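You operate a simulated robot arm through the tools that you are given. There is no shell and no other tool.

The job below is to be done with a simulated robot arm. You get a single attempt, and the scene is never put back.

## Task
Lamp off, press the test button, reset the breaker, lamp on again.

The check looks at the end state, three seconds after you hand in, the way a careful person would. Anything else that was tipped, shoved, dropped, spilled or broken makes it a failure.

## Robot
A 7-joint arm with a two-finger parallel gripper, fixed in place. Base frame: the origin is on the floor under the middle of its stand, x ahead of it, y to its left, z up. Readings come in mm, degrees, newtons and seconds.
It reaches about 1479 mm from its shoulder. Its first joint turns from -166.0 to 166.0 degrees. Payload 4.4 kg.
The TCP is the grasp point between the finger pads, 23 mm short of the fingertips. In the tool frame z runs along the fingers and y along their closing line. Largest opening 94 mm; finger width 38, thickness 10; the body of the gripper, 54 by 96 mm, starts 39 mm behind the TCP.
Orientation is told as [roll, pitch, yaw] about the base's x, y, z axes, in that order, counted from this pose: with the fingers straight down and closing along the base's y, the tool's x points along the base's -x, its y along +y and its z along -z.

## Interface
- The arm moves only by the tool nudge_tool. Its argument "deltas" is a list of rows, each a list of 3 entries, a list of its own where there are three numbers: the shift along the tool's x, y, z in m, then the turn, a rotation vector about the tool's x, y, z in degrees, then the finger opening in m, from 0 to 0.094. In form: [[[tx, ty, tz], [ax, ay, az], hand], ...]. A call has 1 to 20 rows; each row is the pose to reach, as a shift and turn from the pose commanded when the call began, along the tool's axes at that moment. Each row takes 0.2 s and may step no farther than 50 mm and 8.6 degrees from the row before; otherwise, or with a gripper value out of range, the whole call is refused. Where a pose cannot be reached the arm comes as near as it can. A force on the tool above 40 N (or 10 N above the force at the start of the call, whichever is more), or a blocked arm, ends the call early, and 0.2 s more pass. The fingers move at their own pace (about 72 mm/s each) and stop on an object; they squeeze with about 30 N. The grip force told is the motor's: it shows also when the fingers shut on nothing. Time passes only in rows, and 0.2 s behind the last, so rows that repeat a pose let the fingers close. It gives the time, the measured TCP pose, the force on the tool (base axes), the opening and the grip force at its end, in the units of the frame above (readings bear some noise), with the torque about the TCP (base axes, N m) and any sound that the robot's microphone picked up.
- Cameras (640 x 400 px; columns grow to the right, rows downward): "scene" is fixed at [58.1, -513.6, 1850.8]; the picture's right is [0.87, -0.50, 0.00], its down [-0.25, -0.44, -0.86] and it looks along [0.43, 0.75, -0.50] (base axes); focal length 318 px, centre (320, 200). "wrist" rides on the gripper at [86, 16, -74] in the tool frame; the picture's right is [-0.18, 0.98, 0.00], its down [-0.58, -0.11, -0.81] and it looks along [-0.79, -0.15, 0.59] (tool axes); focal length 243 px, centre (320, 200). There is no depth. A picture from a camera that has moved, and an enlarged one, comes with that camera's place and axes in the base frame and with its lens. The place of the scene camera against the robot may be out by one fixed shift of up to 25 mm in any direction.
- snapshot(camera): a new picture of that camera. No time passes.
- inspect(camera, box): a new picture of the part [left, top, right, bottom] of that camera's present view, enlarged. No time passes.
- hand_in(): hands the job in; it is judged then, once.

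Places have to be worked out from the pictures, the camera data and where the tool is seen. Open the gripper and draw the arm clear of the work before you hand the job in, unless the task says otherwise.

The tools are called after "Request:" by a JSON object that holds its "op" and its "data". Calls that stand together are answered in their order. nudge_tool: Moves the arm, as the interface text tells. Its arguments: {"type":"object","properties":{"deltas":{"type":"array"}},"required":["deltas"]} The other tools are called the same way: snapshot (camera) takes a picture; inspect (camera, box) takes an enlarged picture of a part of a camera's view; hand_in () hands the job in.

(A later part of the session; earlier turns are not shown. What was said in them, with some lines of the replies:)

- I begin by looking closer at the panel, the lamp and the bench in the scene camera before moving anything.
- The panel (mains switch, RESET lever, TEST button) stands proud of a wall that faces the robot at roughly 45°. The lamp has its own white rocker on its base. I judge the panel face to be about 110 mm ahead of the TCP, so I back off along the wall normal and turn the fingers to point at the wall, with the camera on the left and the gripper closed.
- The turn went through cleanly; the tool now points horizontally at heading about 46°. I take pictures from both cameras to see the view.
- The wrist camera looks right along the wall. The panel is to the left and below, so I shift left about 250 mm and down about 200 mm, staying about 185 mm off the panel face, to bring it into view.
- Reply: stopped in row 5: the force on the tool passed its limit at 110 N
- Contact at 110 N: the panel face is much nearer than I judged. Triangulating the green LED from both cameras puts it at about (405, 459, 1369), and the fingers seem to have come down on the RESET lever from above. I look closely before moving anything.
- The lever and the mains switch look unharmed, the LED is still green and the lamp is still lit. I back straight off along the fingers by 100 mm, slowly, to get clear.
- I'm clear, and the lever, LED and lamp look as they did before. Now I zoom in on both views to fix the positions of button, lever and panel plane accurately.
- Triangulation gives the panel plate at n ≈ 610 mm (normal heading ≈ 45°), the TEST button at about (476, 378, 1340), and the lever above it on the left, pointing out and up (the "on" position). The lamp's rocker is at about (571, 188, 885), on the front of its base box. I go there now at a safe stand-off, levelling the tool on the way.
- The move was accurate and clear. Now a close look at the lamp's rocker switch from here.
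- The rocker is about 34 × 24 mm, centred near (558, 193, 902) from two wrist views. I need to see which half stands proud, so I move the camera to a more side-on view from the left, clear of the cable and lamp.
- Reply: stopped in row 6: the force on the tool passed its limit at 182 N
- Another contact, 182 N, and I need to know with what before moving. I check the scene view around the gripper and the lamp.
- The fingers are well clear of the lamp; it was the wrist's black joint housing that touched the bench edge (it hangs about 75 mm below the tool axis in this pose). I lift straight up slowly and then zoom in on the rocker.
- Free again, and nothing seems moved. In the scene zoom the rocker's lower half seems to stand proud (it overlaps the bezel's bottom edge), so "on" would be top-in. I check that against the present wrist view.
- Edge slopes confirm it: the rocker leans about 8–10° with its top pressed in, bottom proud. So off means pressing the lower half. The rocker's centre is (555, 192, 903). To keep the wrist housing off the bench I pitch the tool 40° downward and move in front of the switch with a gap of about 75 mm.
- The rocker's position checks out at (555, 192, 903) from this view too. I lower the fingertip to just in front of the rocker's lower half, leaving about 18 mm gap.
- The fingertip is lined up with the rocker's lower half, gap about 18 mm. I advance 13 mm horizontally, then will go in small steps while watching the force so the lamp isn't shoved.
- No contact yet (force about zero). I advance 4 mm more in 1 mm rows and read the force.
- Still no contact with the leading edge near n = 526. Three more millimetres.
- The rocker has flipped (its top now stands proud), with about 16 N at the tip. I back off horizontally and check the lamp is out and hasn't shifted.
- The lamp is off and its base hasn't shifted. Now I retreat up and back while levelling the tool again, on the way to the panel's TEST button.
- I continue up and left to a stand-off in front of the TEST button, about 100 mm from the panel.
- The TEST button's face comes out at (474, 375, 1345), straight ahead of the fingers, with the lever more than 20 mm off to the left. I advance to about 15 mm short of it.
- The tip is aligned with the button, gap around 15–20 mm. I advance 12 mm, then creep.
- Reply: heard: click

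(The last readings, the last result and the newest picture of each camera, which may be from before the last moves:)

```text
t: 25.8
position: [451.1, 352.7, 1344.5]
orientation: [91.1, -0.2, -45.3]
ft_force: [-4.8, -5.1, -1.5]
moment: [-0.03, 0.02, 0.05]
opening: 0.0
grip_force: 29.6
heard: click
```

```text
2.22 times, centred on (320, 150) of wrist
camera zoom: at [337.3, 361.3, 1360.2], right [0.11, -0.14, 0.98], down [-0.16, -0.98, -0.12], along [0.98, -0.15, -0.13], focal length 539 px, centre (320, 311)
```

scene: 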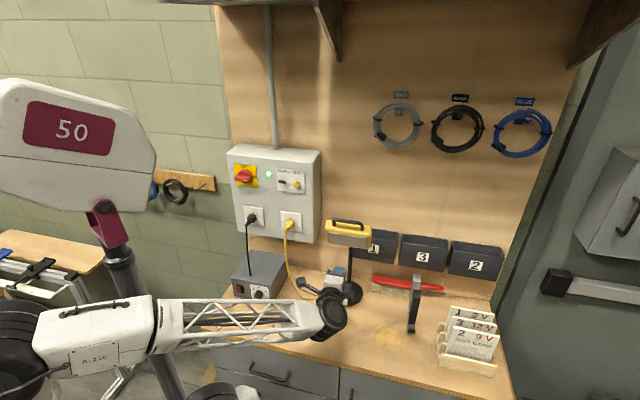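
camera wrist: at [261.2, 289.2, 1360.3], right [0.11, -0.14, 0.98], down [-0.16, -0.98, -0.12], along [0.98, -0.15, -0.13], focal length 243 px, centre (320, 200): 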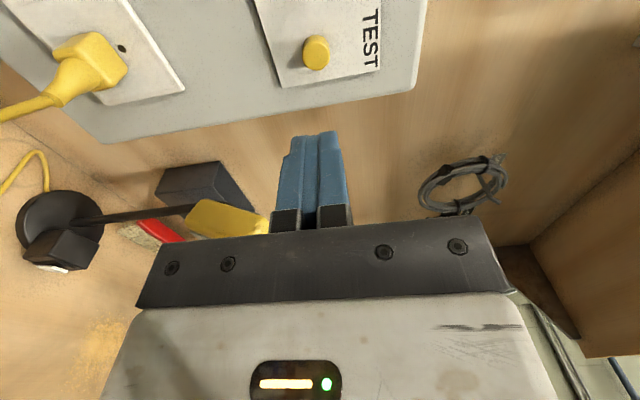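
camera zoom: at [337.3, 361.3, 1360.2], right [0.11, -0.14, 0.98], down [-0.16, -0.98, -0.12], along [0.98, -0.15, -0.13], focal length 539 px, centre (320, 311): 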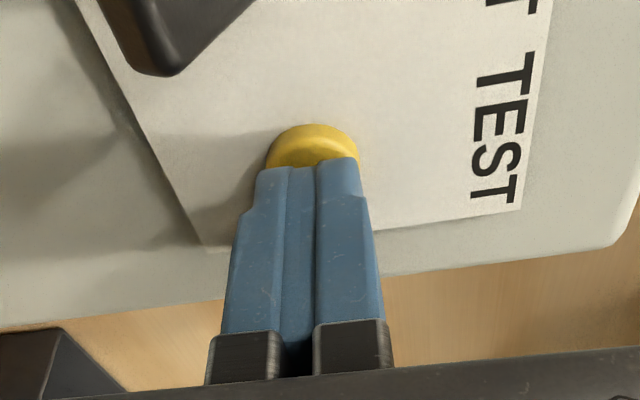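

A click, and the lever has dropped: the breaker has tripped. I back straight off and look at the LED and the lever.

Request:
{"op": "nudge_tool", "data": {"deltas": [[[0, 0, -0.01], [0, 0, 0], 0.0], [[0, 0, -0.03], [0, 0, 0], 0.0], [[0, 0, -0.055], [0, 0, 0], 0.0], [[0, 0, -0.08], [0, 0, 0], 0.0], [[0, 0, -0.1], [0, 0, 0], 0.0], [[0, 0, -0.1], [0, 0, 0], 0.0]]}}

Request:
{"op": "snapshot", "data": {"camera": "wrist"}}

Request:
{"op": "inspect", "data": {"camera": "wrist", "box": [200, 0, 400, 180]}}

Request:
{"op": "inspect", "data": {"camera": "scene", "box": [225, 140, 345, 240]}}

```text
t: 27.2
position: [380.0, 280.4, 1341.7]
orientation: [91.1, -0.3, -45.2]
ft_force: [-0.2, 0.2, -0.8]
moment: [-0.01, 0.01, 0.0]
opening: 0.0
grip_force: 30.1
```

```text
taken
camera wrist: at [266.1, 291.0, 1357.9], right [0.11, -0.14, 0.98], down [-0.16, -0.98, -0.12], along [0.98, -0.15, -0.13], focal length 243 px, centre (320, 200)
```

wrist: 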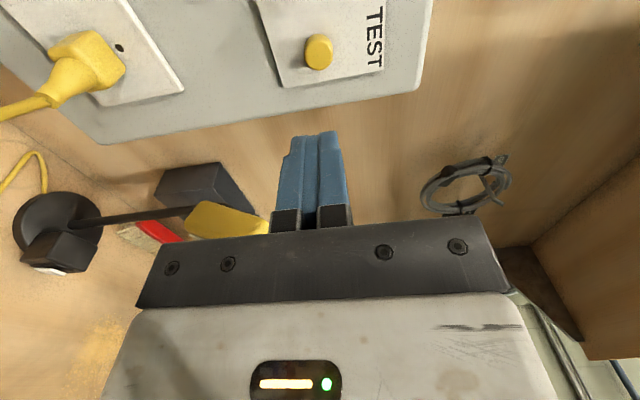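

```text
2.22 times, centred on (300, 90) of wrist
camera zoom: at [266.1, 291.0, 1357.9], right [0.11, -0.14, 0.98], down [-0.16, -0.98, -0.12], along [0.98, -0.15, -0.13], focal length 539 px, centre (364, 444)
```

zoom: 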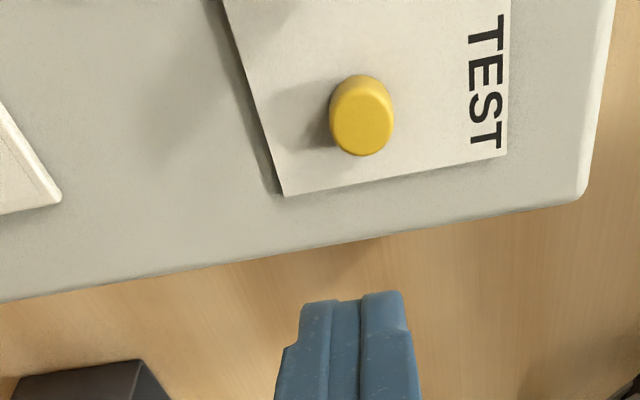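

```text
4.00 times, centred on (285, 190) of scene
camera zoom: at [58.1, -513.6, 1850.8], right [0.87, -0.5, 0.0], down [-0.25, -0.44, -0.86], along [0.43, 0.75, -0.5], focal length 1272 px, centre (460, 240)
```

zoom: 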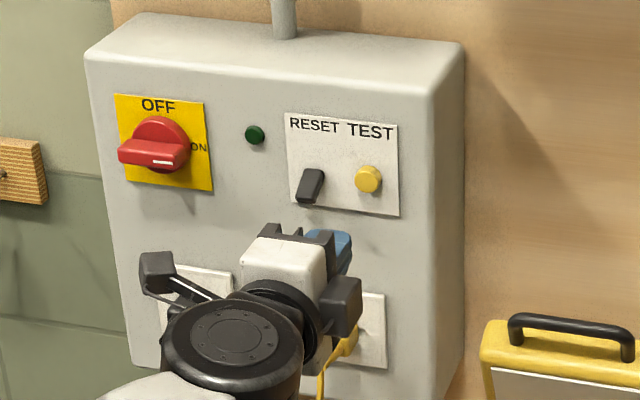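

LED is out and the lever points down: tripped as expected. I shift left about 65 mm, keeping the stand-off, to see the lever properly.

Request:
{"op": "nudge_tool", "data": {"deltas": [[[0.022, 0, 0], [0, 0, 0], 0.0], [[0.044, 0, 0], [0, 0, 0], 0.0], [[0.065, 0, 0], [0, 0, 0], 0.0], [[0.065, 0, 0], [-1.0, 0, 0], 0.0]]}}

Request:
{"op": "snapshot", "data": {"camera": "wrist"}}

Request:
{"op": "inspect", "data": {"camera": "wrist", "box": [200, 0, 400, 180]}}

Request:
{"op": "inspect", "data": {"camera": "scene", "box": [265, 155, 325, 215]}}

```text
t: 28.2
position: [344.8, 317.4, 1343.6]
orientation: [91.9, -0.2, -45.0]
ft_force: [-0.4, -0.5, 0.4]
moment: [0.01, -0.01, -0.01]
opening: 0.0
grip_force: 30.2
out of reach, approached as far as the arm can: row 3, 4
```

```text
taken
camera wrist: at [229.6, 327.4, 1358.0], right [0.1, -0.15, 0.98], down [-0.16, -0.98, -0.13], along [0.98, -0.14, -0.12], focal length 243 px, centre (320, 200)
```

wrist: 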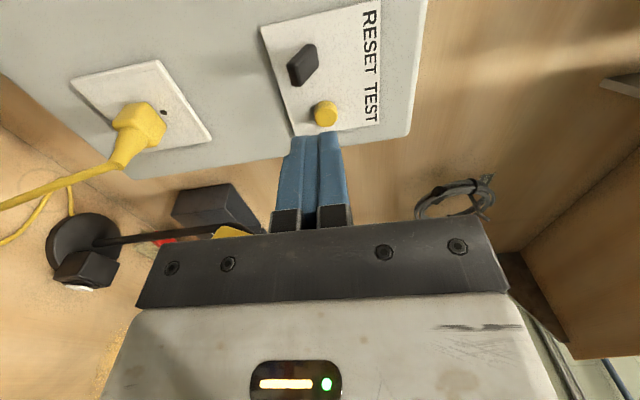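

```text
2.22 times, centred on (300, 90) of wrist
camera zoom: at [229.6, 327.4, 1358.0], right [0.1, -0.15, 0.98], down [-0.16, -0.98, -0.13], along [0.98, -0.14, -0.12], focal length 539 px, centre (364, 444)
```

zoom: 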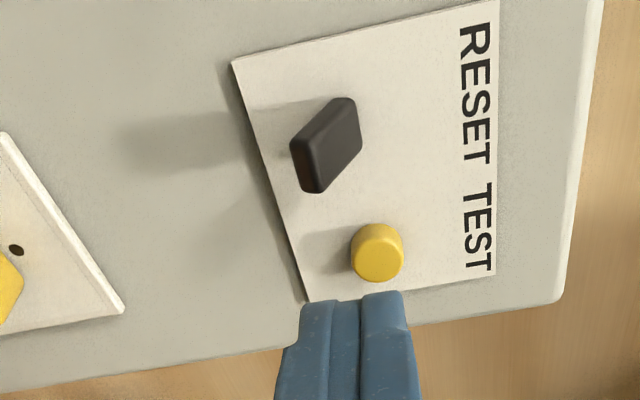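

```text
6.67 times, centred on (295, 185) of scene
camera zoom: at [58.1, -513.6, 1850.8], right [0.87, -0.5, 0.0], down [-0.25, -0.44, -0.86], along [0.43, 0.75, -0.5], focal length 2119 px, centre (487, 300)
```

zoom: 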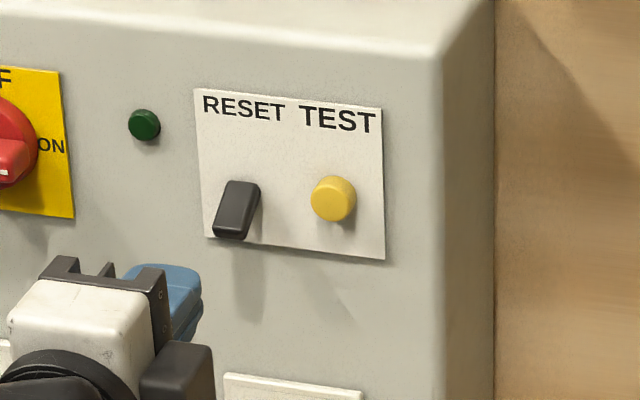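

The lever's tip is now down at about n = 578, u = 8–22, z ≈ 1328 (pivot about z = 1346). It must be pushed up from beneath. The last move ran into the arm's inner reach limit, so I come slightly right and down first and check the pose.

Request:
{"op": "nudge_tool", "data": {"deltas": [[[-0.004, -0.01, 0.008], [0.7, 0, 0], 0.0], [[-0.008, -0.021, 0.016], [1.4, 0, 0], 0.0], [[-0.012, -0.032, 0.024], [2.0, 0, 0], 0.0], [[-0.012, -0.043, 0.03], [2.0, 0, 0], 0.0], [[-0.012, -0.043, 0.03], [2.0, 0, 0], 0.0]]}}

Request:
{"op": "snapshot", "data": {"camera": "wrist"}}

Request:
{"op": "inspect", "data": {"camera": "wrist", "box": [220, 0, 440, 180]}}

```text
t: 29.4
position: [376.6, 330.9, 1303.6]
orientation: [90.1, -0.2, -45.3]
ft_force: [0.2, 0.2, 0.4]
moment: [0.01, 0.01, 0.0]
opening: 0.0
grip_force: 29.5
```

```text
taken
camera wrist: at [261.0, 342.0, 1319.2], right [0.13, -0.13, 0.98], down [-0.16, -0.98, -0.11], along [0.98, -0.15, -0.14], focal length 243 px, centre (320, 200)
```

wrist: 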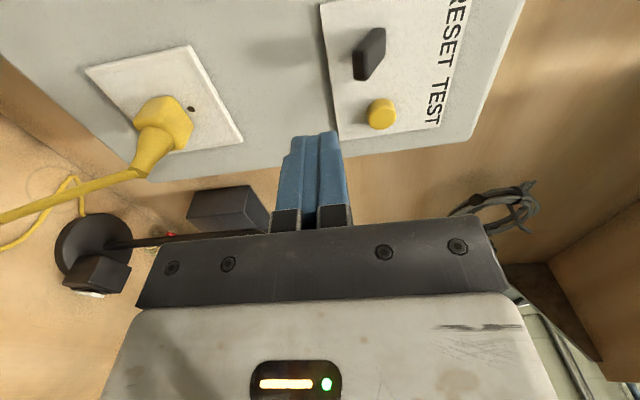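

```text
2.22 times, centred on (330, 90) of wrist
camera zoom: at [261.0, 342.0, 1319.2], right [0.13, -0.13, 0.98], down [-0.16, -0.98, -0.11], along [0.98, -0.15, -0.14], focal length 539 px, centre (298, 444)
```

zoom: 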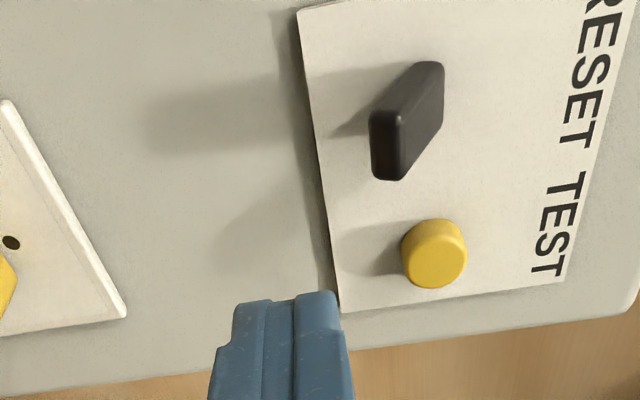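

The tool is at u ≈ 30, z = 1304. The lever tip's underside is at z ≈ 1327. I move 19 mm left and then forward so the closed fingers sit below the lever with about 10 mm to spare, tip short of the panel face.

Request:
{"op": "nudge_tool", "data": {"deltas": [[[0.01, -0.002, 0], [0, 0, 0], 0.0], [[0.0195, -0.0035, 0], [0, 0, 0], 0.0], [[0.0195, -0.0035, 0.015], [0, 0, 0], 0.0], [[0.0195, -0.0035, 0.03], [0, 0, 0], 0.0], [[0.0195, -0.0035, 0.045], [0, 0, 0], 0.0], [[0.0195, -0.0035, 0.06], [0, 0, 0], 0.0], [[0.0195, -0.0035, 0.06], [0, 0, 0], 0.0]]}}

Request:
{"op": "snapshot", "data": {"camera": "wrist"}}

Request:
{"op": "inspect", "data": {"camera": "wrist", "box": [240, 60, 460, 240]}}

Request:
{"op": "inspect", "data": {"camera": "scene", "box": [225, 140, 345, 240]}}

```text
t: 31.0
position: [414.6, 390.2, 1298.1]
orientation: [89.1, -0.2, -44.2]
ft_force: [0.5, -0.2, -0.9]
moment: [-0.02, -0.01, 0.0]
opening: 0.1
grip_force: 30.0
out of reach, approached as far as the arm can: row 2, 3, 4, 5, 6
```

```text
taken
camera wrist: at [299.9, 398.8, 1317.4], right [0.14, -0.11, 0.98], down [-0.15, -0.98, -0.09], along [0.98, -0.13, -0.16], focal length 243 px, centre (320, 200)
```

wrist: 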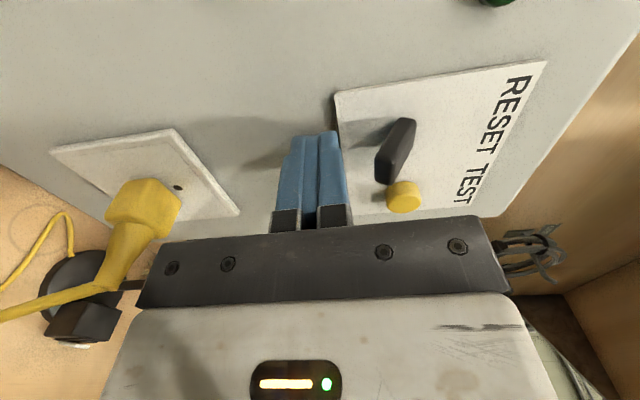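

```text
2.22 times, centred on (350, 150) of wrist
camera zoom: at [299.9, 398.8, 1317.4], right [0.14, -0.11, 0.98], down [-0.15, -0.98, -0.09], along [0.98, -0.13, -0.16], focal length 539 px, centre (253, 311)
```

zoom: 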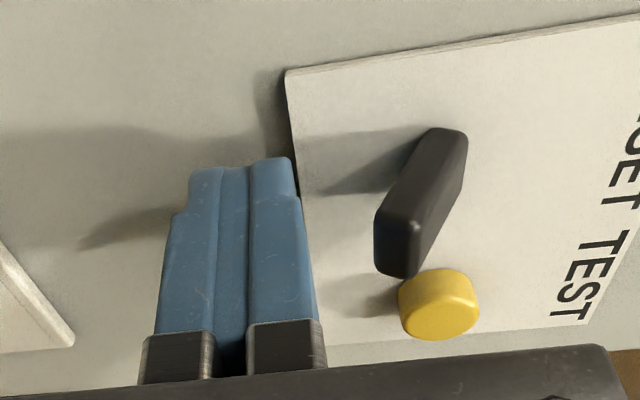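

```text
4.00 times, centred on (285, 190) of scene
camera zoom: at [58.1, -513.6, 1850.8], right [0.87, -0.5, 0.0], down [-0.25, -0.44, -0.86], along [0.43, 0.75, -0.5], focal length 1272 px, centre (460, 240)
```

zoom: 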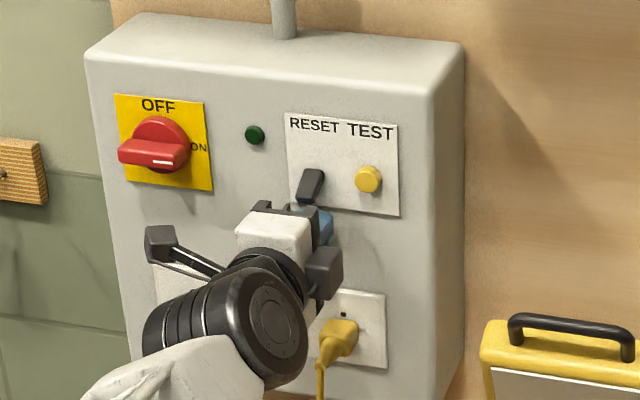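

The fingers are under the lever (lever spans u = 4–17, finger centre u ≈ 14; tip n ≈ 592, panel about 602), with no contact. I raise slowly towards the lever's underside.

Request:
{"op": "nudge_tool", "data": {"deltas": [[[0, 0.005, -0.001], [0, 0, 0], 0.0], [[0, 0.01, -0.002], [0, 0, 0], 0.0], [[0, 0.014, -0.003], [0, 0, 0], 0.0], [[0, 0.014, -0.003], [0, 0, 0], 0.0]]}}

Request:
{"op": "inspect", "data": {"camera": "wrist", "box": [240, 60, 460, 240]}}

```text
t: 31.6
position: [419.3, 396.3, 1300.3]
orientation: [88.7, -0.1, -44.5]
ft_force: [-62.7, -47.8, -18.6]
moment: [0.19, 0.36, -1.18]
opening: 0.1
grip_force: 29.6
out of reach, approached as far as the arm can: row 1, 2, 3
stopped in row 3: the force on the tool passed its limit at 153 N (the readings are from after the stop); the commanded pose is now the measured one
```

```text
2.22 times, centred on (350, 150) of wrist
camera zoom: at [304.8, 405.6, 1319.7], right [0.15, -0.11, 0.98], down [-0.15, -0.98, -0.09], along [0.98, -0.14, -0.16], focal length 539 px, centre (253, 311)
```

zoom: 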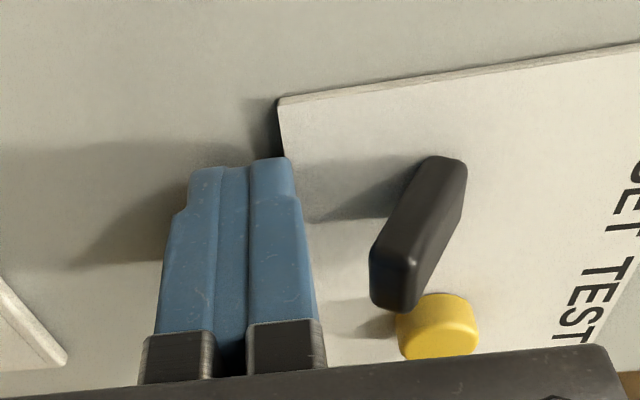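

The arm hit its joint limit here, so it drifted forward instead of up and the tip pressed on the panel face. I back off and to the right, where the arm has full freedom, and will come in again with a different heading.

Request:
{"op": "nudge_tool", "data": {"deltas": [[[-0.002, 0, -0.008], [0, 0, 0], 0.0], [[-0.01, 0, -0.02], [0, 0, 0], 0.0], [[-0.025, 0, -0.035], [0, 0, 0], 0.0], [[-0.04, 0, -0.05], [0, 0, 0], 0.0], [[-0.055, 0, -0.065], [0, 0, 0], 0.0], [[-0.055, 0, -0.065], [0, 0, 0], 0.0]]}}

Request:
{"op": "snapshot", "data": {"camera": "wrist"}}

Request:
{"op": "inspect", "data": {"camera": "scene", "box": [225, 140, 345, 240]}}

Request:
{"op": "snapshot", "data": {"camera": "scene"}}

```text
t: 33.0
position: [414.9, 311.9, 1301.3]
orientation: [88.7, -0.1, -44.5]
ft_force: [0.5, -0.3, -0.5]
moment: [-0.01, -0.03, 0.02]
opening: 0.2
grip_force: 30.6
```

```text
taken
camera wrist: at [300.9, 321.5, 1320.4], right [0.15, -0.11, 0.98], down [-0.15, -0.98, -0.09], along [0.98, -0.14, -0.16], focal length 243 px, centre (320, 200)
```

wrist: 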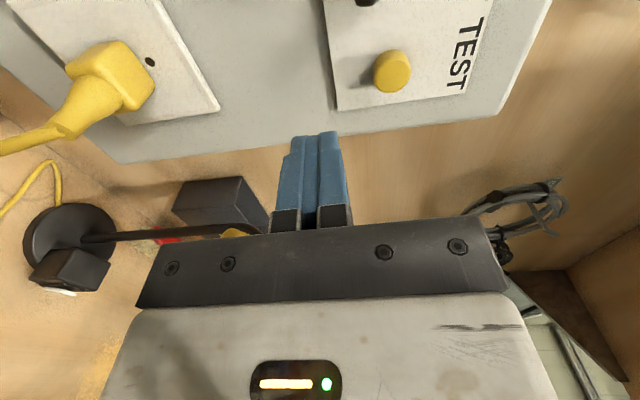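

```text
4.00 times, centred on (285, 190) of scene
camera zoom: at [58.1, -513.6, 1850.8], right [0.87, -0.5, 0.0], down [-0.25, -0.44, -0.86], along [0.43, 0.75, -0.5], focal length 1272 px, centre (460, 240)
```

zoom: 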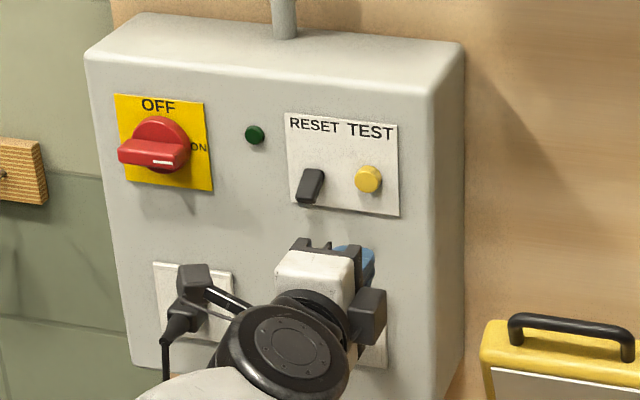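

```text
taken
```

scene: 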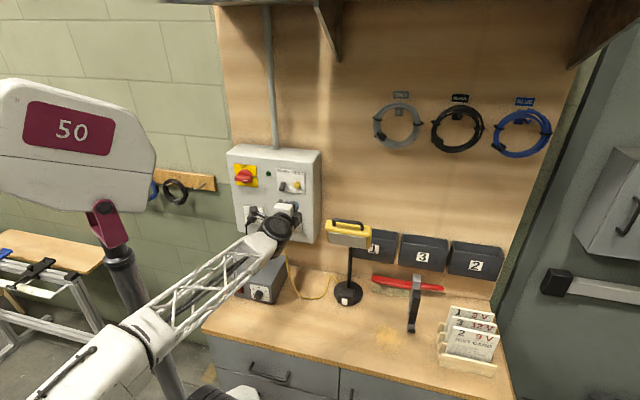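

The panel and lever look unharmed. I turn the tool heading 14° counter-clockwise (fingers pointing a little left), which should take the wrist away from its limit, and see whether that pose is reached cleanly.

Request:
{"op": "nudge_tool", "data": {"deltas": [[[0, 0, -0.01], [-0.6, 7, 0], 0.0], [[0, 0, -0.02], [-1.3, 14, 0], 0.0], [[0, 0, -0.02], [-1.3, 14, 0], 0.0]]}}

```text
t: 33.8
position: [399.6, 297.9, 1300.6]
orientation: [89.9, 0.0, -30.6]
ft_force: [0.8, -0.1, 0.1]
moment: [0.02, -0.02, 0.0]
opening: 0.0
grip_force: 29.8
```

That pose was reached exactly. Now I move left to in front of and below the lever, still about 60 mm out, watching for reach warnings.

Request:
{"op": "nudge_tool", "data": {"deltas": [[[0.015, 0, 0.013], [0, 0, 0], 0.0], [[0.03, -0.001, 0.026], [0, 0, 0], 0.0], [[0.044, -0.0015, 0.039], [0, 0, 0], 0.0], [[0.044, -0.0015, 0.039], [0, 0, 0], 0.0]]}}

Request:
{"op": "inspect", "data": {"camera": "wrist", "box": [220, 20, 460, 220]}}

```text
t: 34.8
position: [381.6, 354.6, 1301.4]
orientation: [89.9, 0.1, -30.5]
ft_force: [-0.1, -0.1, -0.1]
moment: [-0.02, 0.02, 0.02]
opening: 0.0
grip_force: 29.4
```

```text
2.00 times, centred on (340, 120) of wrist
camera zoom: at [269.4, 335.1, 1318.4], right [0.16, -0.09, 0.98], down [0.09, -0.99, -0.11], along [0.98, 0.11, -0.15], focal length 485 px, centre (280, 360)
```

zoom: 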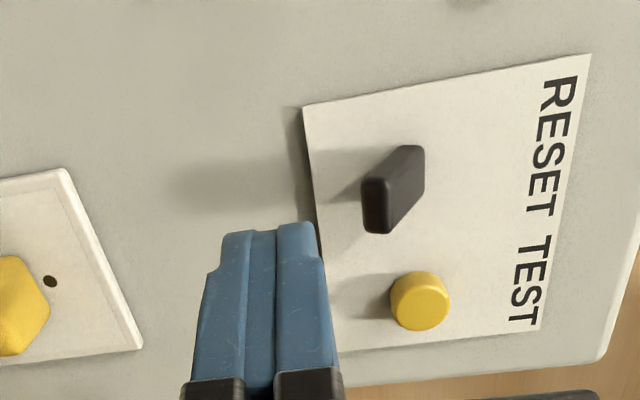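

No reach warning this time, and the lever's tip re-measures at n ≈ 570, z ≈ 1327. I advance 43 mm along the panel normal so the fingertip goes under the lever, stopping about 13 mm short of the plate.

Request:
{"op": "nudge_tool", "data": {"deltas": [[[-0.0037, 0, 0.014], [0, 0, 0], 0.0], [[-0.0073, 0, 0.028], [0, 0, 0], 0.0], [[-0.011, 0, 0.0418], [0, 0, 0], 0.0], [[-0.011, 0, 0.0418], [0, 0, 0], 0.0]]}}

Request:
{"op": "inspect", "data": {"camera": "wrist", "box": [220, 40, 460, 240]}}

```text
t: 35.8
position: [412.8, 384.6, 1300.1]
orientation: [89.9, 0.1, -30.6]
ft_force: [0.0, -0.3, 0.0]
moment: [0.03, -0.02, -0.03]
opening: 0.1
grip_force: 29.8
```

```text
2.00 times, centred on (340, 140) of wrist
camera zoom: at [299.9, 365.8, 1318.3], right [0.16, -0.09, 0.98], down [0.09, -0.99, -0.11], along [0.98, 0.11, -0.15], focal length 485 px, centre (280, 320)
```

zoom: 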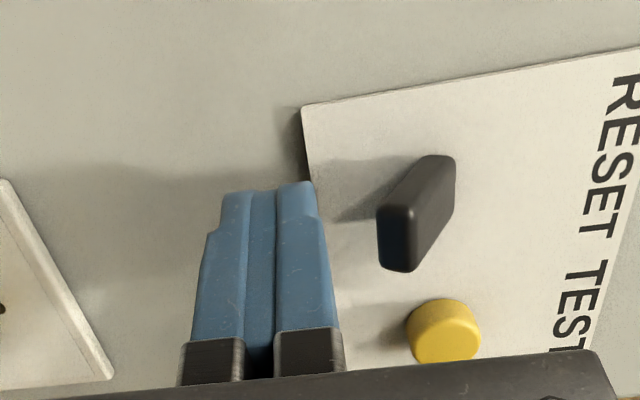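

Exactly in place with zero force. Now I raise 10 mm and check that the arm tracks straight up.

Request:
{"op": "nudge_tool", "data": {"deltas": [[[0, 0.003, 0], [0, 0, 0], 0.0], [[0, 0.006, 0], [0, 0, 0], 0.0], [[0, 0.01, 0], [0, 0, 0], 0.0], [[0, 0.01, 0], [0, 0, 0], 0.0]]}}

```text
t: 36.8
position: [412.0, 385.2, 1310.4]
orientation: [89.9, 0.1, -30.5]
ft_force: [0.1, -0.6, 0.6]
moment: [-0.02, 0.0, -0.01]
opening: 0.2
grip_force: 30.2
```

Tracking straight. I keep raising in 2.5 mm rows; contact with the lever should start around TCP z = 1316.

Request:
{"op": "nudge_tool", "data": {"deltas": [[[0, 0.0025, 0], [0, 0, 0], 0.0], [[0, 0.005, 0], [0, 0, 0], 0.0], [[0, 0.0075, 0], [0, 0, 0], 0.0], [[0, 0.01, 0], [0, 0, 0], 0.0], [[0, 0.0125, 0], [0, 0, 0], 0.0], [[0, 0.015, 0], [0, 0, 0], 0.0], [[0, 0.015, 0], [0, 0, 0], 0.0]]}}

Request:
{"op": "inspect", "data": {"camera": "wrist", "box": [220, 40, 460, 240]}}

Request:
{"op": "inspect", "data": {"camera": "scene", "box": [225, 140, 345, 240]}}

```text
t: 37.9
position: [412.3, 384.8, 1319.1]
orientation: [89.8, 0.1, -30.5]
ft_force: [-8.4, -7.1, -6.8]
moment: [0.1, -0.08, -0.04]
opening: 0.0
grip_force: 29.7
stopped in row 5: the force on the tool passed its limit at 47 N (the readings are from after the stop); the commanded pose is now the measured one
```

```text
2.00 times, centred on (340, 140) of wrist
camera zoom: at [299.5, 365.8, 1336.4], right [0.16, -0.09, 0.98], down [0.09, -0.99, -0.11], along [0.98, 0.11, -0.15], focal length 485 px, centre (280, 320)
```

zoom: 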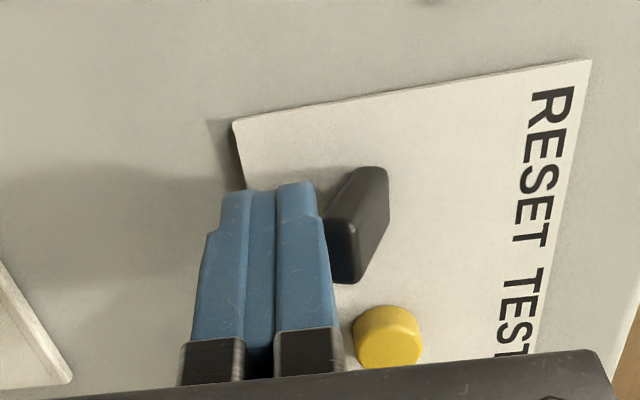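

```text
4.00 times, centred on (285, 190) of scene
camera zoom: at [58.1, -513.6, 1850.8], right [0.87, -0.5, 0.0], down [-0.25, -0.44, -0.86], along [0.43, 0.75, -0.5], focal length 1272 px, centre (460, 240)
```

zoom: 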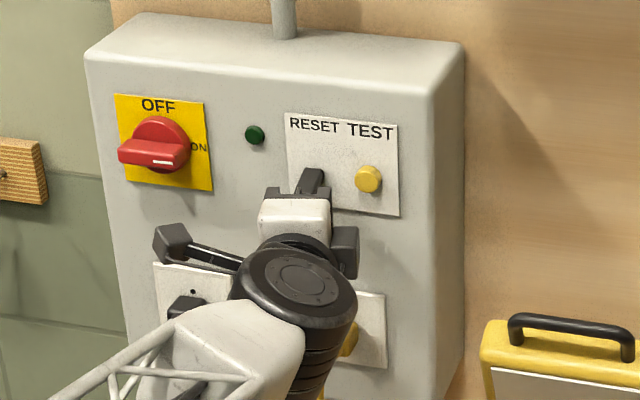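

Contact at about 47 N: the residual force points mainly outward, which suggests the finger is pushing along the lever's end rather than under it. I look closely at the contact.

Request:
{"op": "inspect", "data": {"camera": "wrist", "box": [290, 90, 440, 210]}}

Request:
{"op": "inspect", "data": {"camera": "scene", "box": [275, 165, 325, 215]}}

```text
3.33 times, centred on (365, 150) of wrist
camera zoom: at [299.5, 365.8, 1336.4], right [0.16, -0.09, 0.98], down [0.09, -0.99, -0.11], along [0.98, 0.11, -0.15], focal length 809 px, centre (170, 367)
```

zoom: 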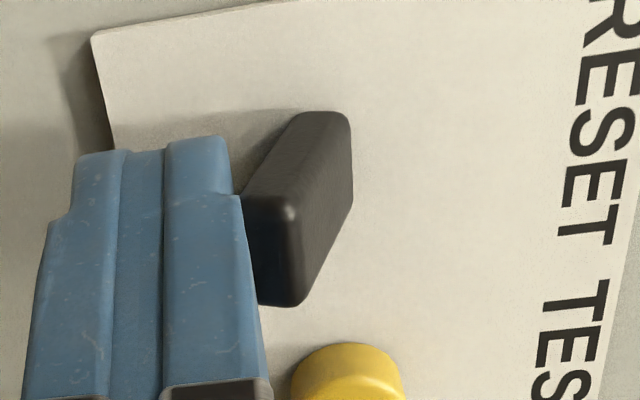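

```text
8.00 times, centred on (300, 190) of scene
camera zoom: at [58.1, -513.6, 1850.8], right [0.87, -0.5, 0.0], down [-0.25, -0.44, -0.86], along [0.43, 0.75, -0.5], focal length 2543 px, centre (480, 280)
```

zoom: 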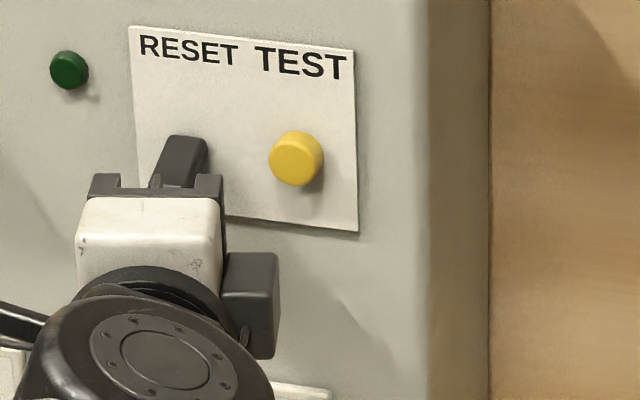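

The lever's lower edge sits on the finger and the straight-up push jams it along its axis. The tip really moves on an arc (up and slightly outward first), so I follow that arc with the finger.

Request:
{"op": "nudge_tool", "data": {"deltas": [[[0.0005, 0.0018, -0.0018], [0, 0, 0], 0.0], [[0.0006, 0.0036, -0.0024], [0, 0, 0], 0.0], [[0.0008, 0.0065, -0.0032], [0, 0, 0], 0.0], [[0.001, 0.0095, -0.004], [0, 0, 0], 0.0], [[0.0012, 0.0125, -0.0047], [0, 0, 0], 0.0], [[0.0013, 0.0157, -0.005], [0, 0, 0], 0.0], [[0.0013, 0.0188, -0.0051], [0, 0, 0], 0.0], [[0.0013, 0.0188, -0.0051], [0, 0, 0], 0.0]]}}

Request:
{"op": "inspect", "data": {"camera": "wrist", "box": [240, 60, 440, 220]}}

Request:
{"op": "inspect", "data": {"camera": "scene", "box": [225, 140, 345, 240]}}

```text
t: 39.7
position: [408.1, 381.9, 1338.4]
orientation: [89.8, 0.1, -30.5]
ft_force: [-2.0, -3.3, -3.1]
moment: [0.01, 0.01, -0.02]
opening: 0.0
grip_force: 30.3
```

```text
2.50 times, centred on (340, 140) of wrist
camera zoom: at [295.6, 362.2, 1355.8], right [0.16, -0.09, 0.98], down [0.09, -0.99, -0.11], along [0.98, 0.11, -0.15], focal length 606 px, centre (270, 350)
```

zoom: 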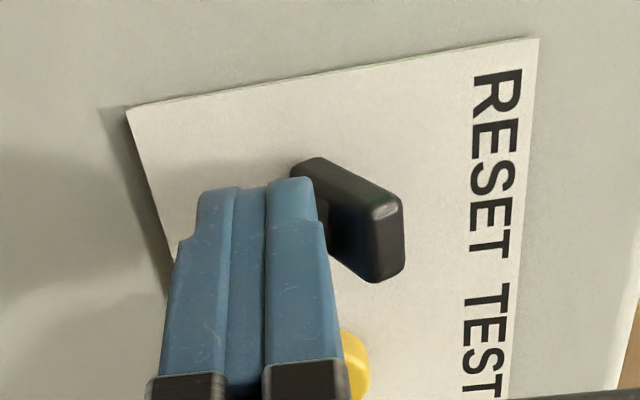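

```text
4.00 times, centred on (285, 190) of scene
camera zoom: at [58.1, -513.6, 1850.8], right [0.87, -0.5, 0.0], down [-0.25, -0.44, -0.86], along [0.43, 0.75, -0.5], focal length 1272 px, centre (460, 240)
```

zoom: 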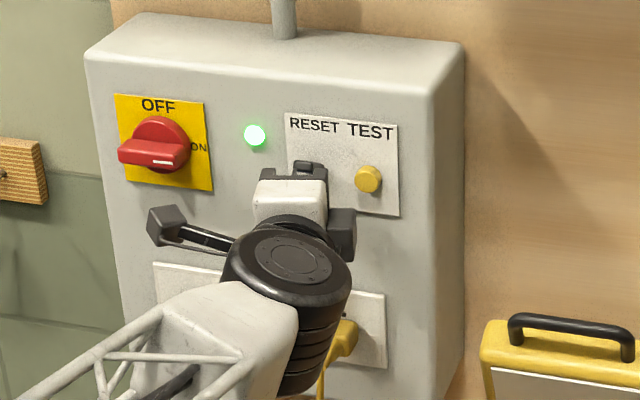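

The lever has snapped up and the LED is green: the breaker is reset. I drop a little away from the lever and withdraw outwards to the right.

Request:
{"op": "nudge_tool", "data": {"deltas": [[[0, -0.005, -0.002], [0, 0, 0], 0.0], [[0, -0.014, -0.006], [0, 0, 0], 0.0], [[0, -0.018, -0.03], [0, 0, 0], 0.0], [[-0.015, -0.018, -0.055], [0, 0, 0], 0.0], [[-0.035, -0.018, -0.08], [0, 0, 0], 0.0], [[-0.06, -0.018, -0.1], [0, 0, 0], 0.0], [[-0.06, -0.018, -0.1], [0, 0, 0], 0.0]]}}

Request:
{"op": "snapshot", "data": {"camera": "scene"}}

Request:
{"op": "inspect", "data": {"camera": "scene", "box": [225, 140, 345, 240]}}

```text
t: 41.3
position: [409.5, 264.9, 1319.6]
orientation: [89.8, 0.1, -30.5]
ft_force: [-1.1, 0.1, -0.4]
moment: [-0.01, 0.0, -0.01]
opening: 0.0
grip_force: 29.9
```

```text
taken
```

scene: 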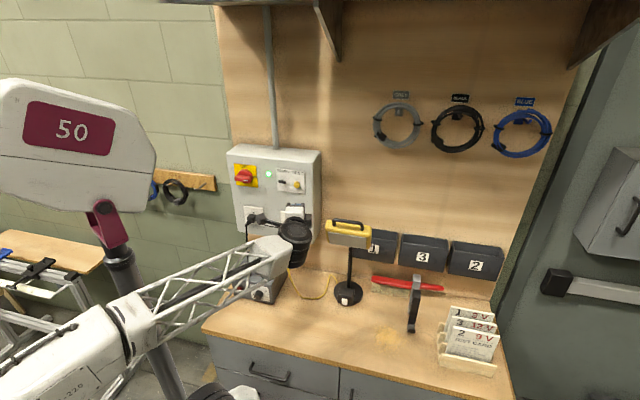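

```text
4.00 times, centred on (285, 190) of scene
camera zoom: at [58.1, -513.6, 1850.8], right [0.87, -0.5, 0.0], down [-0.25, -0.44, -0.86], along [0.43, 0.75, -0.5], focal length 1272 px, centre (460, 240)
```

zoom: 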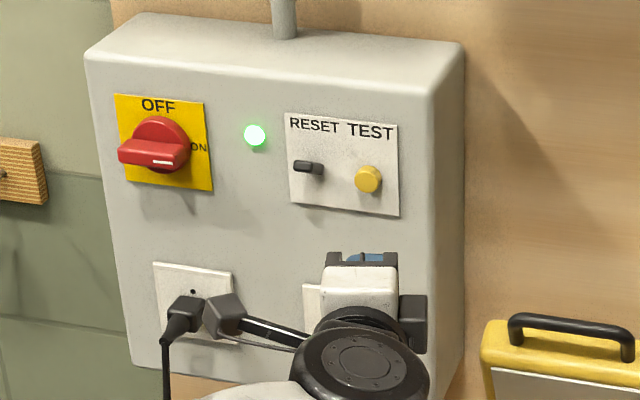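

The breaker is set, LED green, lever up, lamp still off. I return to the stand-off in front of the lamp, turning the heading back.

Request:
{"op": "nudge_tool", "data": {"deltas": [[[-0.0166, -0.0214, -0.0124], [0, -1.8, 0], 0.0], [[-0.0332, -0.0429, -0.0248], [0, -3.6, 0], 0.0], [[-0.0497, -0.0643, -0.0372], [0, -5.4, 0], 0.0], [[-0.0663, -0.0858, -0.0496], [0, -7.2, 0], 0.0], [[-0.0829, -0.1072, -0.0619], [0, -9.0, 0], 0.0], [[-0.0995, -0.1287, -0.0743], [0, -10.8, 0], 0.0], [[-0.116, -0.1501, -0.0867], [0, -12.6, 0], 0.0], [[-0.1326, -0.1716, -0.0991], [0, -14.8, 0], 0.0], [[-0.1326, -0.1716, -0.0991], [0, -14.8, 0], 0.0]]}}

```text
t: 43.3
position: [472.6, 111.1, 1148.9]
orientation: [89.8, 0.0, -45.3]
ft_force: [-0.1, 1.0, 0.7]
moment: [-0.01, -0.01, 0.0]
opening: 0.0
grip_force: 29.8
```

Now I pitch the tool 40° down again while lowering to the height of the rocker's upper half, still about 80 mm out from it.

Request:
{"op": "nudge_tool", "data": {"deltas": [[[0, -0.025, 0.0], [8, 0, 0], 0.0], [[0, -0.053, 0.004], [16, 0, 0], 0.0], [[0, -0.082, 0.008], [24, 0, 0], 0.0], [[0, -0.111, 0.012], [32, 0, 0], 0.0], [[0, -0.14, 0.016], [39.8, 0, 0], 0.0], [[0, -0.17, 0.021], [39.8, 0, 0], 0.0], [[0, -0.2, 0.026], [39.8, 0, 0], 0.0], [[0, -0.228, 0.031], [39.8, 0, 0], 0.0], [[0, -0.228, 0.031], [39.8, 0, 0], 0.0]]}}

Request:
{"op": "snapshot", "data": {"camera": "wrist"}}

Request:
{"op": "inspect", "data": {"camera": "wrist", "box": [240, 0, 440, 160]}}

```text
t: 45.3
position: [493.6, 132.1, 921.6]
orientation: [50.0, 0.1, -45.3]
ft_force: [0.1, 0.0, -0.4]
moment: [0.0, 0.01, -0.01]
opening: 0.1
grip_force: 29.9
```

```text
taken
camera wrist: at [400.2, 162.6, 982.8], right [0.58, 0.31, 0.75], down [-0.08, -0.9, 0.43], along [0.81, -0.31, -0.49], focal length 243 px, centre (320, 200)
```

wrist: 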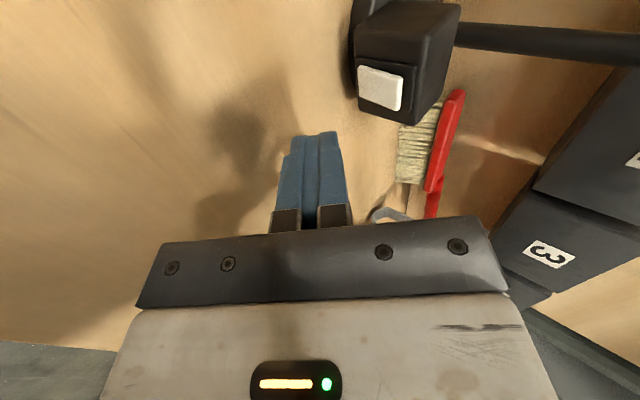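

```text
2.50 times, centred on (340, 80) of wrist
camera zoom: at [400.2, 162.6, 982.8], right [0.58, 0.31, 0.75], down [-0.08, -0.9, 0.43], along [0.81, -0.31, -0.49], focal length 606 px, centre (270, 500)
```

zoom: 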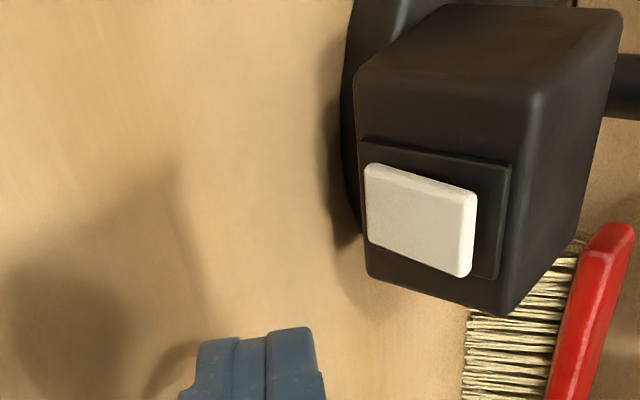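

The rocker is where it was (555, 192, 904), top half proud, and the lamp hasn't moved. I advance 48 mm horizontally toward its upper half, leaving roughly 10 mm.

Request:
{"op": "nudge_tool", "data": {"deltas": [[[0, 0.01, 0.0119], [0, 0, 0], 0.0], [[0, 0.02, 0.0238], [0, 0, 0], 0.0], [[0, 0.0275, 0.0328], [0, 0, 0], 0.0], [[0, 0.0309, 0.0368], [0, 0, 0], 0.0], [[0, 0.0309, 0.0368], [0, 0, 0], 0.0]]}}

Request:
{"op": "inspect", "data": {"camera": "wrist", "box": [220, 40, 460, 220]}}

```text
t: 46.5
position: [528.1, 167.4, 921.2]
orientation: [50.0, 0.1, -45.3]
ft_force: [-0.6, -0.4, 0.4]
moment: [0.0, 0.0, 0.04]
opening: 0.0
grip_force: 30.3
```

```text
2.22 times, centred on (340, 130) of wrist
camera zoom: at [433.9, 196.7, 982.7], right [0.58, 0.31, 0.75], down [-0.08, -0.9, 0.43], along [0.81, -0.31, -0.49], focal length 539 px, centre (276, 356)
```

zoom: 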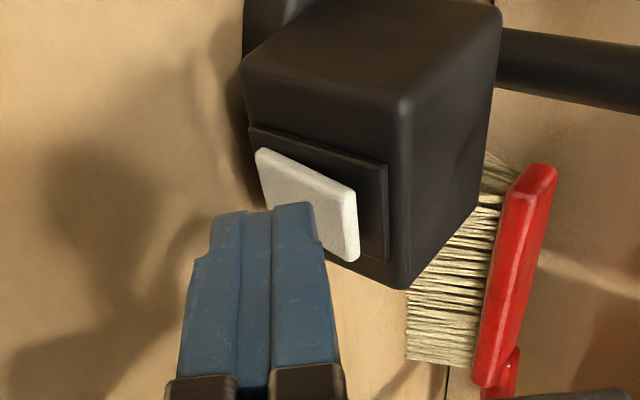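

Aligned on the upper half. I advance 6 mm, then continue in 1 mm rows to contact.

Request:
{"op": "nudge_tool", "data": {"deltas": [[[0, 0.0019, 0.0023], [0, 0, 0], 0.0], [[0, 0.0039, 0.0046], [0, 0, 0], 0.0], [[0, 0.0045, 0.0054], [0, 0, 0], 0.0], [[0, 0.0051, 0.0061], [0, 0, 0], 0.0], [[0, 0.0051, 0.0061], [0, 0, 0], 0.0]]}}

```text
t: 47.7
position: [534.0, 172.8, 921.7]
orientation: [50.1, 0.0, -45.4]
ft_force: [0.1, 0.2, -0.6]
moment: [-0.02, -0.01, 0.01]
opening: 0.3
grip_force: 30.3
```

No contact yet at n ≈ 501 (same as before the first press). Three more 1 mm rows.

Request:
{"op": "nudge_tool", "data": {"deltas": [[[0, 0.00064, 0.00077], [0, 0, 0], 0.0], [[0, 0.00128, 0.00154], [0, 0, 0], 0.0], [[0, 0.00192, 0.00231], [0, 0, 0], 0.0], [[0, 0.00192, 0.00231], [0, 0, 0], 0.0]]}}

Request:
{"op": "inspect", "data": {"camera": "wrist", "box": [220, 40, 460, 220]}}

Request:
{"op": "inspect", "data": {"camera": "scene", "box": [310, 200, 400, 320]}}

```text
t: 48.7
position: [535.3, 174.1, 921.6]
orientation: [50.1, 0.0, -45.3]
ft_force: [0.0, -0.6, 0.0]
moment: [0.01, -0.01, 0.0]
opening: 0.1
grip_force: 30.2
```

```text
2.22 times, centred on (340, 130) of wrist
camera zoom: at [441.8, 204.2, 982.5], right [0.58, 0.31, 0.75], down [-0.08, -0.9, 0.43], along [0.81, -0.31, -0.49], focal length 539 px, centre (276, 356)
```

zoom: 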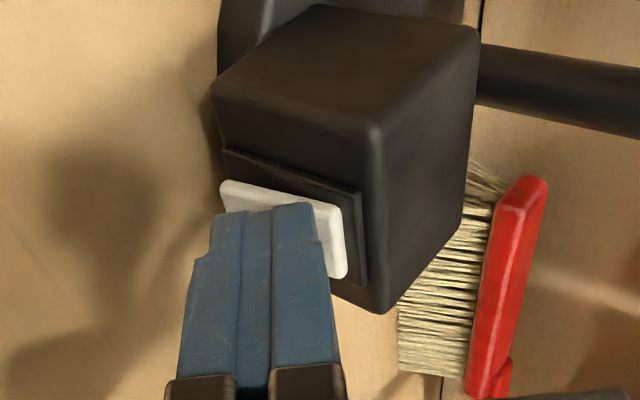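

```text
3.33 times, centred on (355, 260) of scene
camera zoom: at [58.1, -513.6, 1850.8], right [0.87, -0.5, 0.0], down [-0.25, -0.44, -0.86], along [0.43, 0.75, -0.5], focal length 1060 px, centre (203, 0)
```

zoom: 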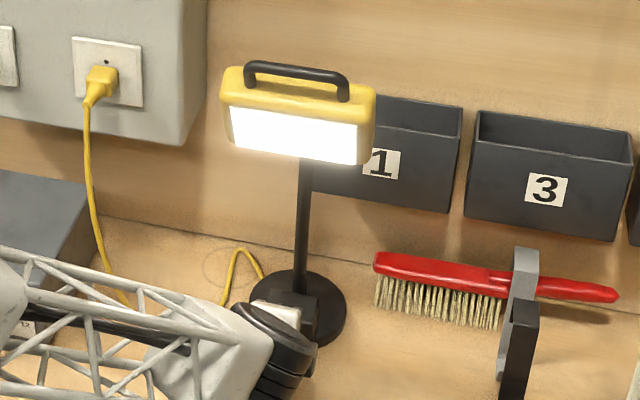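

The lamp is lit again and the force is zero, so the rocker has snapped over. I withdraw horizontally, then up and back.

Request:
{"op": "nudge_tool", "data": {"deltas": [[[0, -0.0032, -0.0038], [0, 0, 0], 0.0], [[0, -0.0128, -0.0154], [0, 0, 0], 0.0], [[0, -0.0256, -0.0308], [0, 0, 0], 0.0], [[0, -0.0383, -0.0462], [0, 0, 0], 0.0], [[0, -0.0513, -0.0615], [0, 0, 0], 0.0], [[0, -0.0513, -0.0615], [0, 0, 0], 0.0]]}}

Request:
{"op": "inspect", "data": {"camera": "wrist", "box": [240, 0, 480, 180]}}

Request:
{"op": "snapshot", "data": {"camera": "scene"}}

```text
t: 50.1
position: [479.9, 118.3, 921.2]
orientation: [49.9, -0.1, -45.3]
ft_force: [-0.5, -0.5, 0.4]
moment: [-0.01, -0.01, -0.02]
opening: 0.0
grip_force: 29.4
```

```text
2.22 times, centred on (360, 90) of wrist
camera zoom: at [384.5, 148.0, 982.3], right [0.58, 0.31, 0.75], down [-0.08, -0.9, 0.43], along [0.81, -0.31, -0.49], focal length 539 px, centre (231, 444)
```

zoom: 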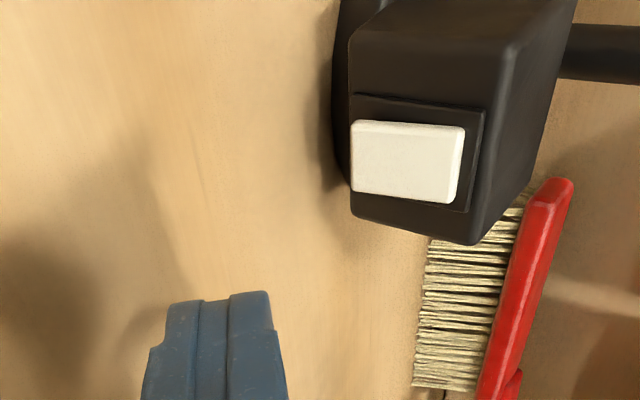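

```text
taken
```

scene: 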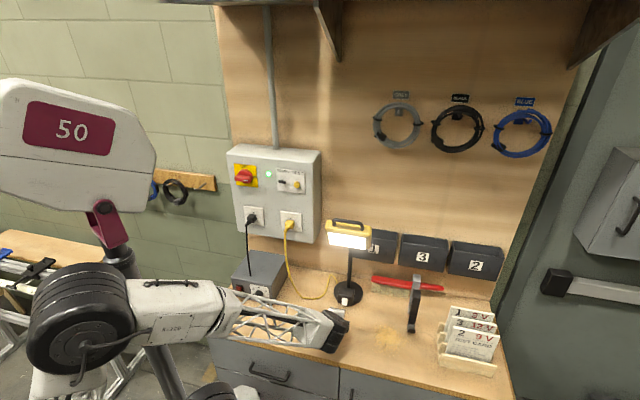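

Lamp on, LED green, rocker back to its original tilt, nothing else moved. I raise the arm clear, levelling it, and open the gripper in free space.

Request:
{"op": "nudge_tool", "data": {"deltas": [[[0, 0.02, -0.022], [0, 0, 0], 0.0], [[0, 0.042, -0.044], [-3, 0, 0], 0.0], [[0, 0.065, -0.066], [-9, 0, 0], 0.0], [[0, 0.088, -0.088], [-16, 0, 0], 0.0], [[0, 0.111, -0.11], [-23, 0, 0], 0.0], [[0, 0.134, -0.132], [-30, 0, 0], 0.0], [[0, 0.157, -0.154], [-36, 0, 0], 0.0], [[0, 0.1786, -0.176], [-40, 0, 0], 0.0], [[0, 0.1786, -0.176], [-40, 0, 0], 0.05], [[0, 0.1786, -0.176], [-40, 0, 0], 0.09], [[0, 0.1786, -0.176], [-40, 0, 0], 0.09], [[0, 0.1786, -0.176], [-40, 0, 0], 0.09]]}}

Request:
{"op": "snapshot", "data": {"camera": "scene"}}

Request:
{"op": "inspect", "data": {"camera": "scene", "box": [225, 140, 345, 240]}}

Request:
{"op": "inspect", "data": {"camera": "scene", "box": [220, 200, 400, 320]}}

```text
t: 52.7
position: [464.5, 104.1, 1170.9]
orientation: [90.0, 0.0, -45.3]
ft_force: [0.3, -0.4, 0.2]
moment: [0.0, -0.01, -0.01]
opening: 90.2
grip_force: 0.1
```

```text
taken
```

scene: 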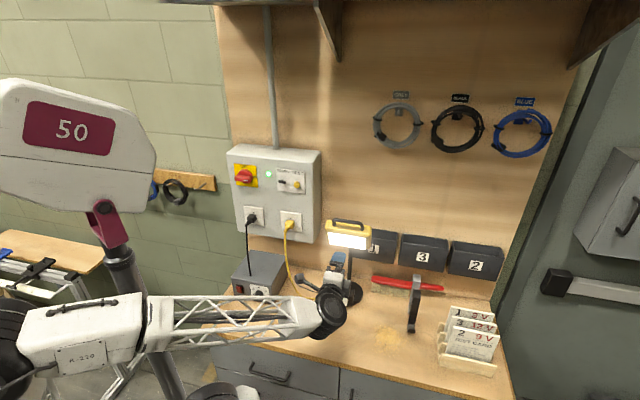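

```text
4.00 times, centred on (285, 190) of scene
camera zoom: at [58.1, -513.6, 1850.8], right [0.87, -0.5, 0.0], down [-0.25, -0.44, -0.86], along [0.43, 0.75, -0.5], focal length 1272 px, centre (460, 240)
```

zoom: 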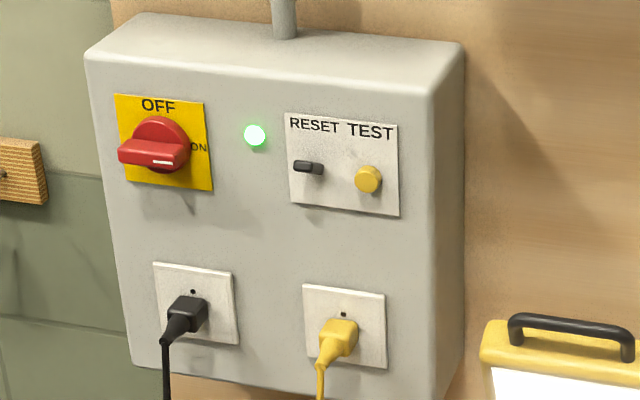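

```text
3.33 times, centred on (310, 260) of scene
camera zoom: at [58.1, -513.6, 1850.8], right [0.87, -0.5, 0.0], down [-0.25, -0.44, -0.86], along [0.43, 0.75, -0.5], focal length 1060 px, centre (353, 0)
```

zoom: 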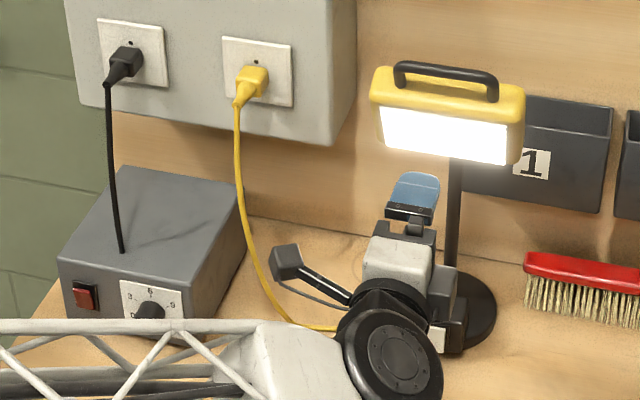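

All is as wanted: mains on, LED green, lever up, lamp lit, plugs and cables in place. I lift the open gripper another 180 mm so it stands well clear of the lamp before handing in.

Request:
{"op": "nudge_tool", "data": {"deltas": [[[0, 0.03, 0], [0, 0, 0], 0.09], [[0, 0.06, 0], [0, 0, 0], 0.09], [[0, 0.09, 0], [0, 0, 0], 0.09], [[0, 0.12, 0], [0, 0, 0], 0.09], [[0, 0.15, 0], [0, 0, 0], 0.09], [[0, 0.18, 0], [0, 0, 0], 0.09], [[0, 0.18, 0], [0, 0, 0], 0.09]]}}

Request:
{"op": "snapshot", "data": {"camera": "scene"}}

Request:
{"op": "inspect", "data": {"camera": "scene", "box": [310, 200, 400, 320]}}

```text
t: 54.3
position: [465.6, 104.7, 1351.1]
orientation: [89.9, 0.1, -45.3]
ft_force: [0.8, 0.2, -0.4]
moment: [-0.03, 0.0, -0.01]
opening: 89.9
grip_force: 0.0
```

```text
taken
```

scene: 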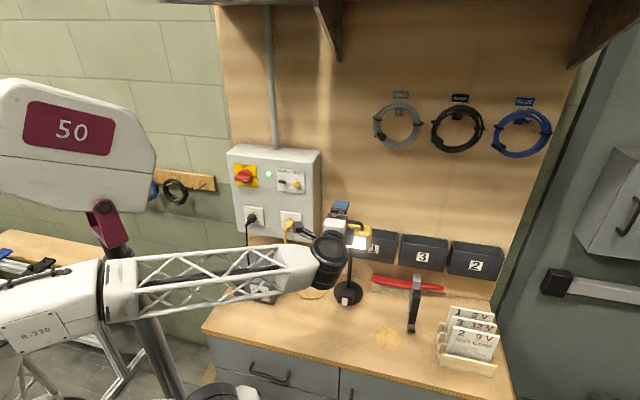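

```text
3.33 times, centred on (355, 260) of scene
camera zoom: at [58.1, -513.6, 1850.8], right [0.87, -0.5, 0.0], down [-0.25, -0.44, -0.86], along [0.43, 0.75, -0.5], focal length 1060 px, centre (203, 0)
```

zoom: 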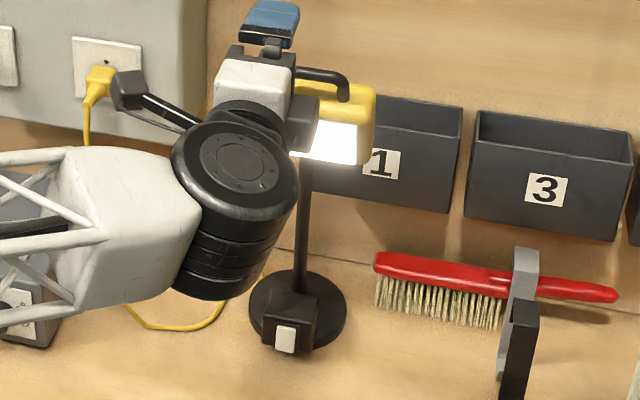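

The arm is clear with the gripper open. The lamp is lit, the breaker is reset with its LED green, and everything on the bench is where it was. I hand in the job.

Request:
{"op": "hand_in", "data": {}}

```text
The job is handed in.
```

The four steps are done in order, and I've handed the job in:

1. **Lamp off:** I pressed the lower half of the lamp's own switch and the lamp went out.
2. **Test button:** I pressed TEST. There was a click, the panel LED went out and the breaker lever dropped.
3. **Breaker reset:** I pushed the lever back up and the LED turned green again.
4. **Lamp on:** I pressed the upper half of the lamp switch and the lamp lit.

In the last pictures the lamp is lit, the LED is green and the lever is up. The mains switch is still on. The arm is clear with the gripper open.

**Unplanned contacts:** the arm hit things hard three times along the way.
- **Panel, first move in:** about 110 N near the RESET lever. I had misjudged how close the panel was.
- **Bench:** about 182 N, probably the wrist against the front edge.
- **Panel face, while reaching for the lever:** about 153 N. A joint limit pushed the arm forward.

The first attempt to lift the lever also stopped, at 47 N, before a second attempt worked. I checked the pictures after each contact and saw nothing moved, tipped or damaged, but I can't rule out marks too small for the cameras to show.
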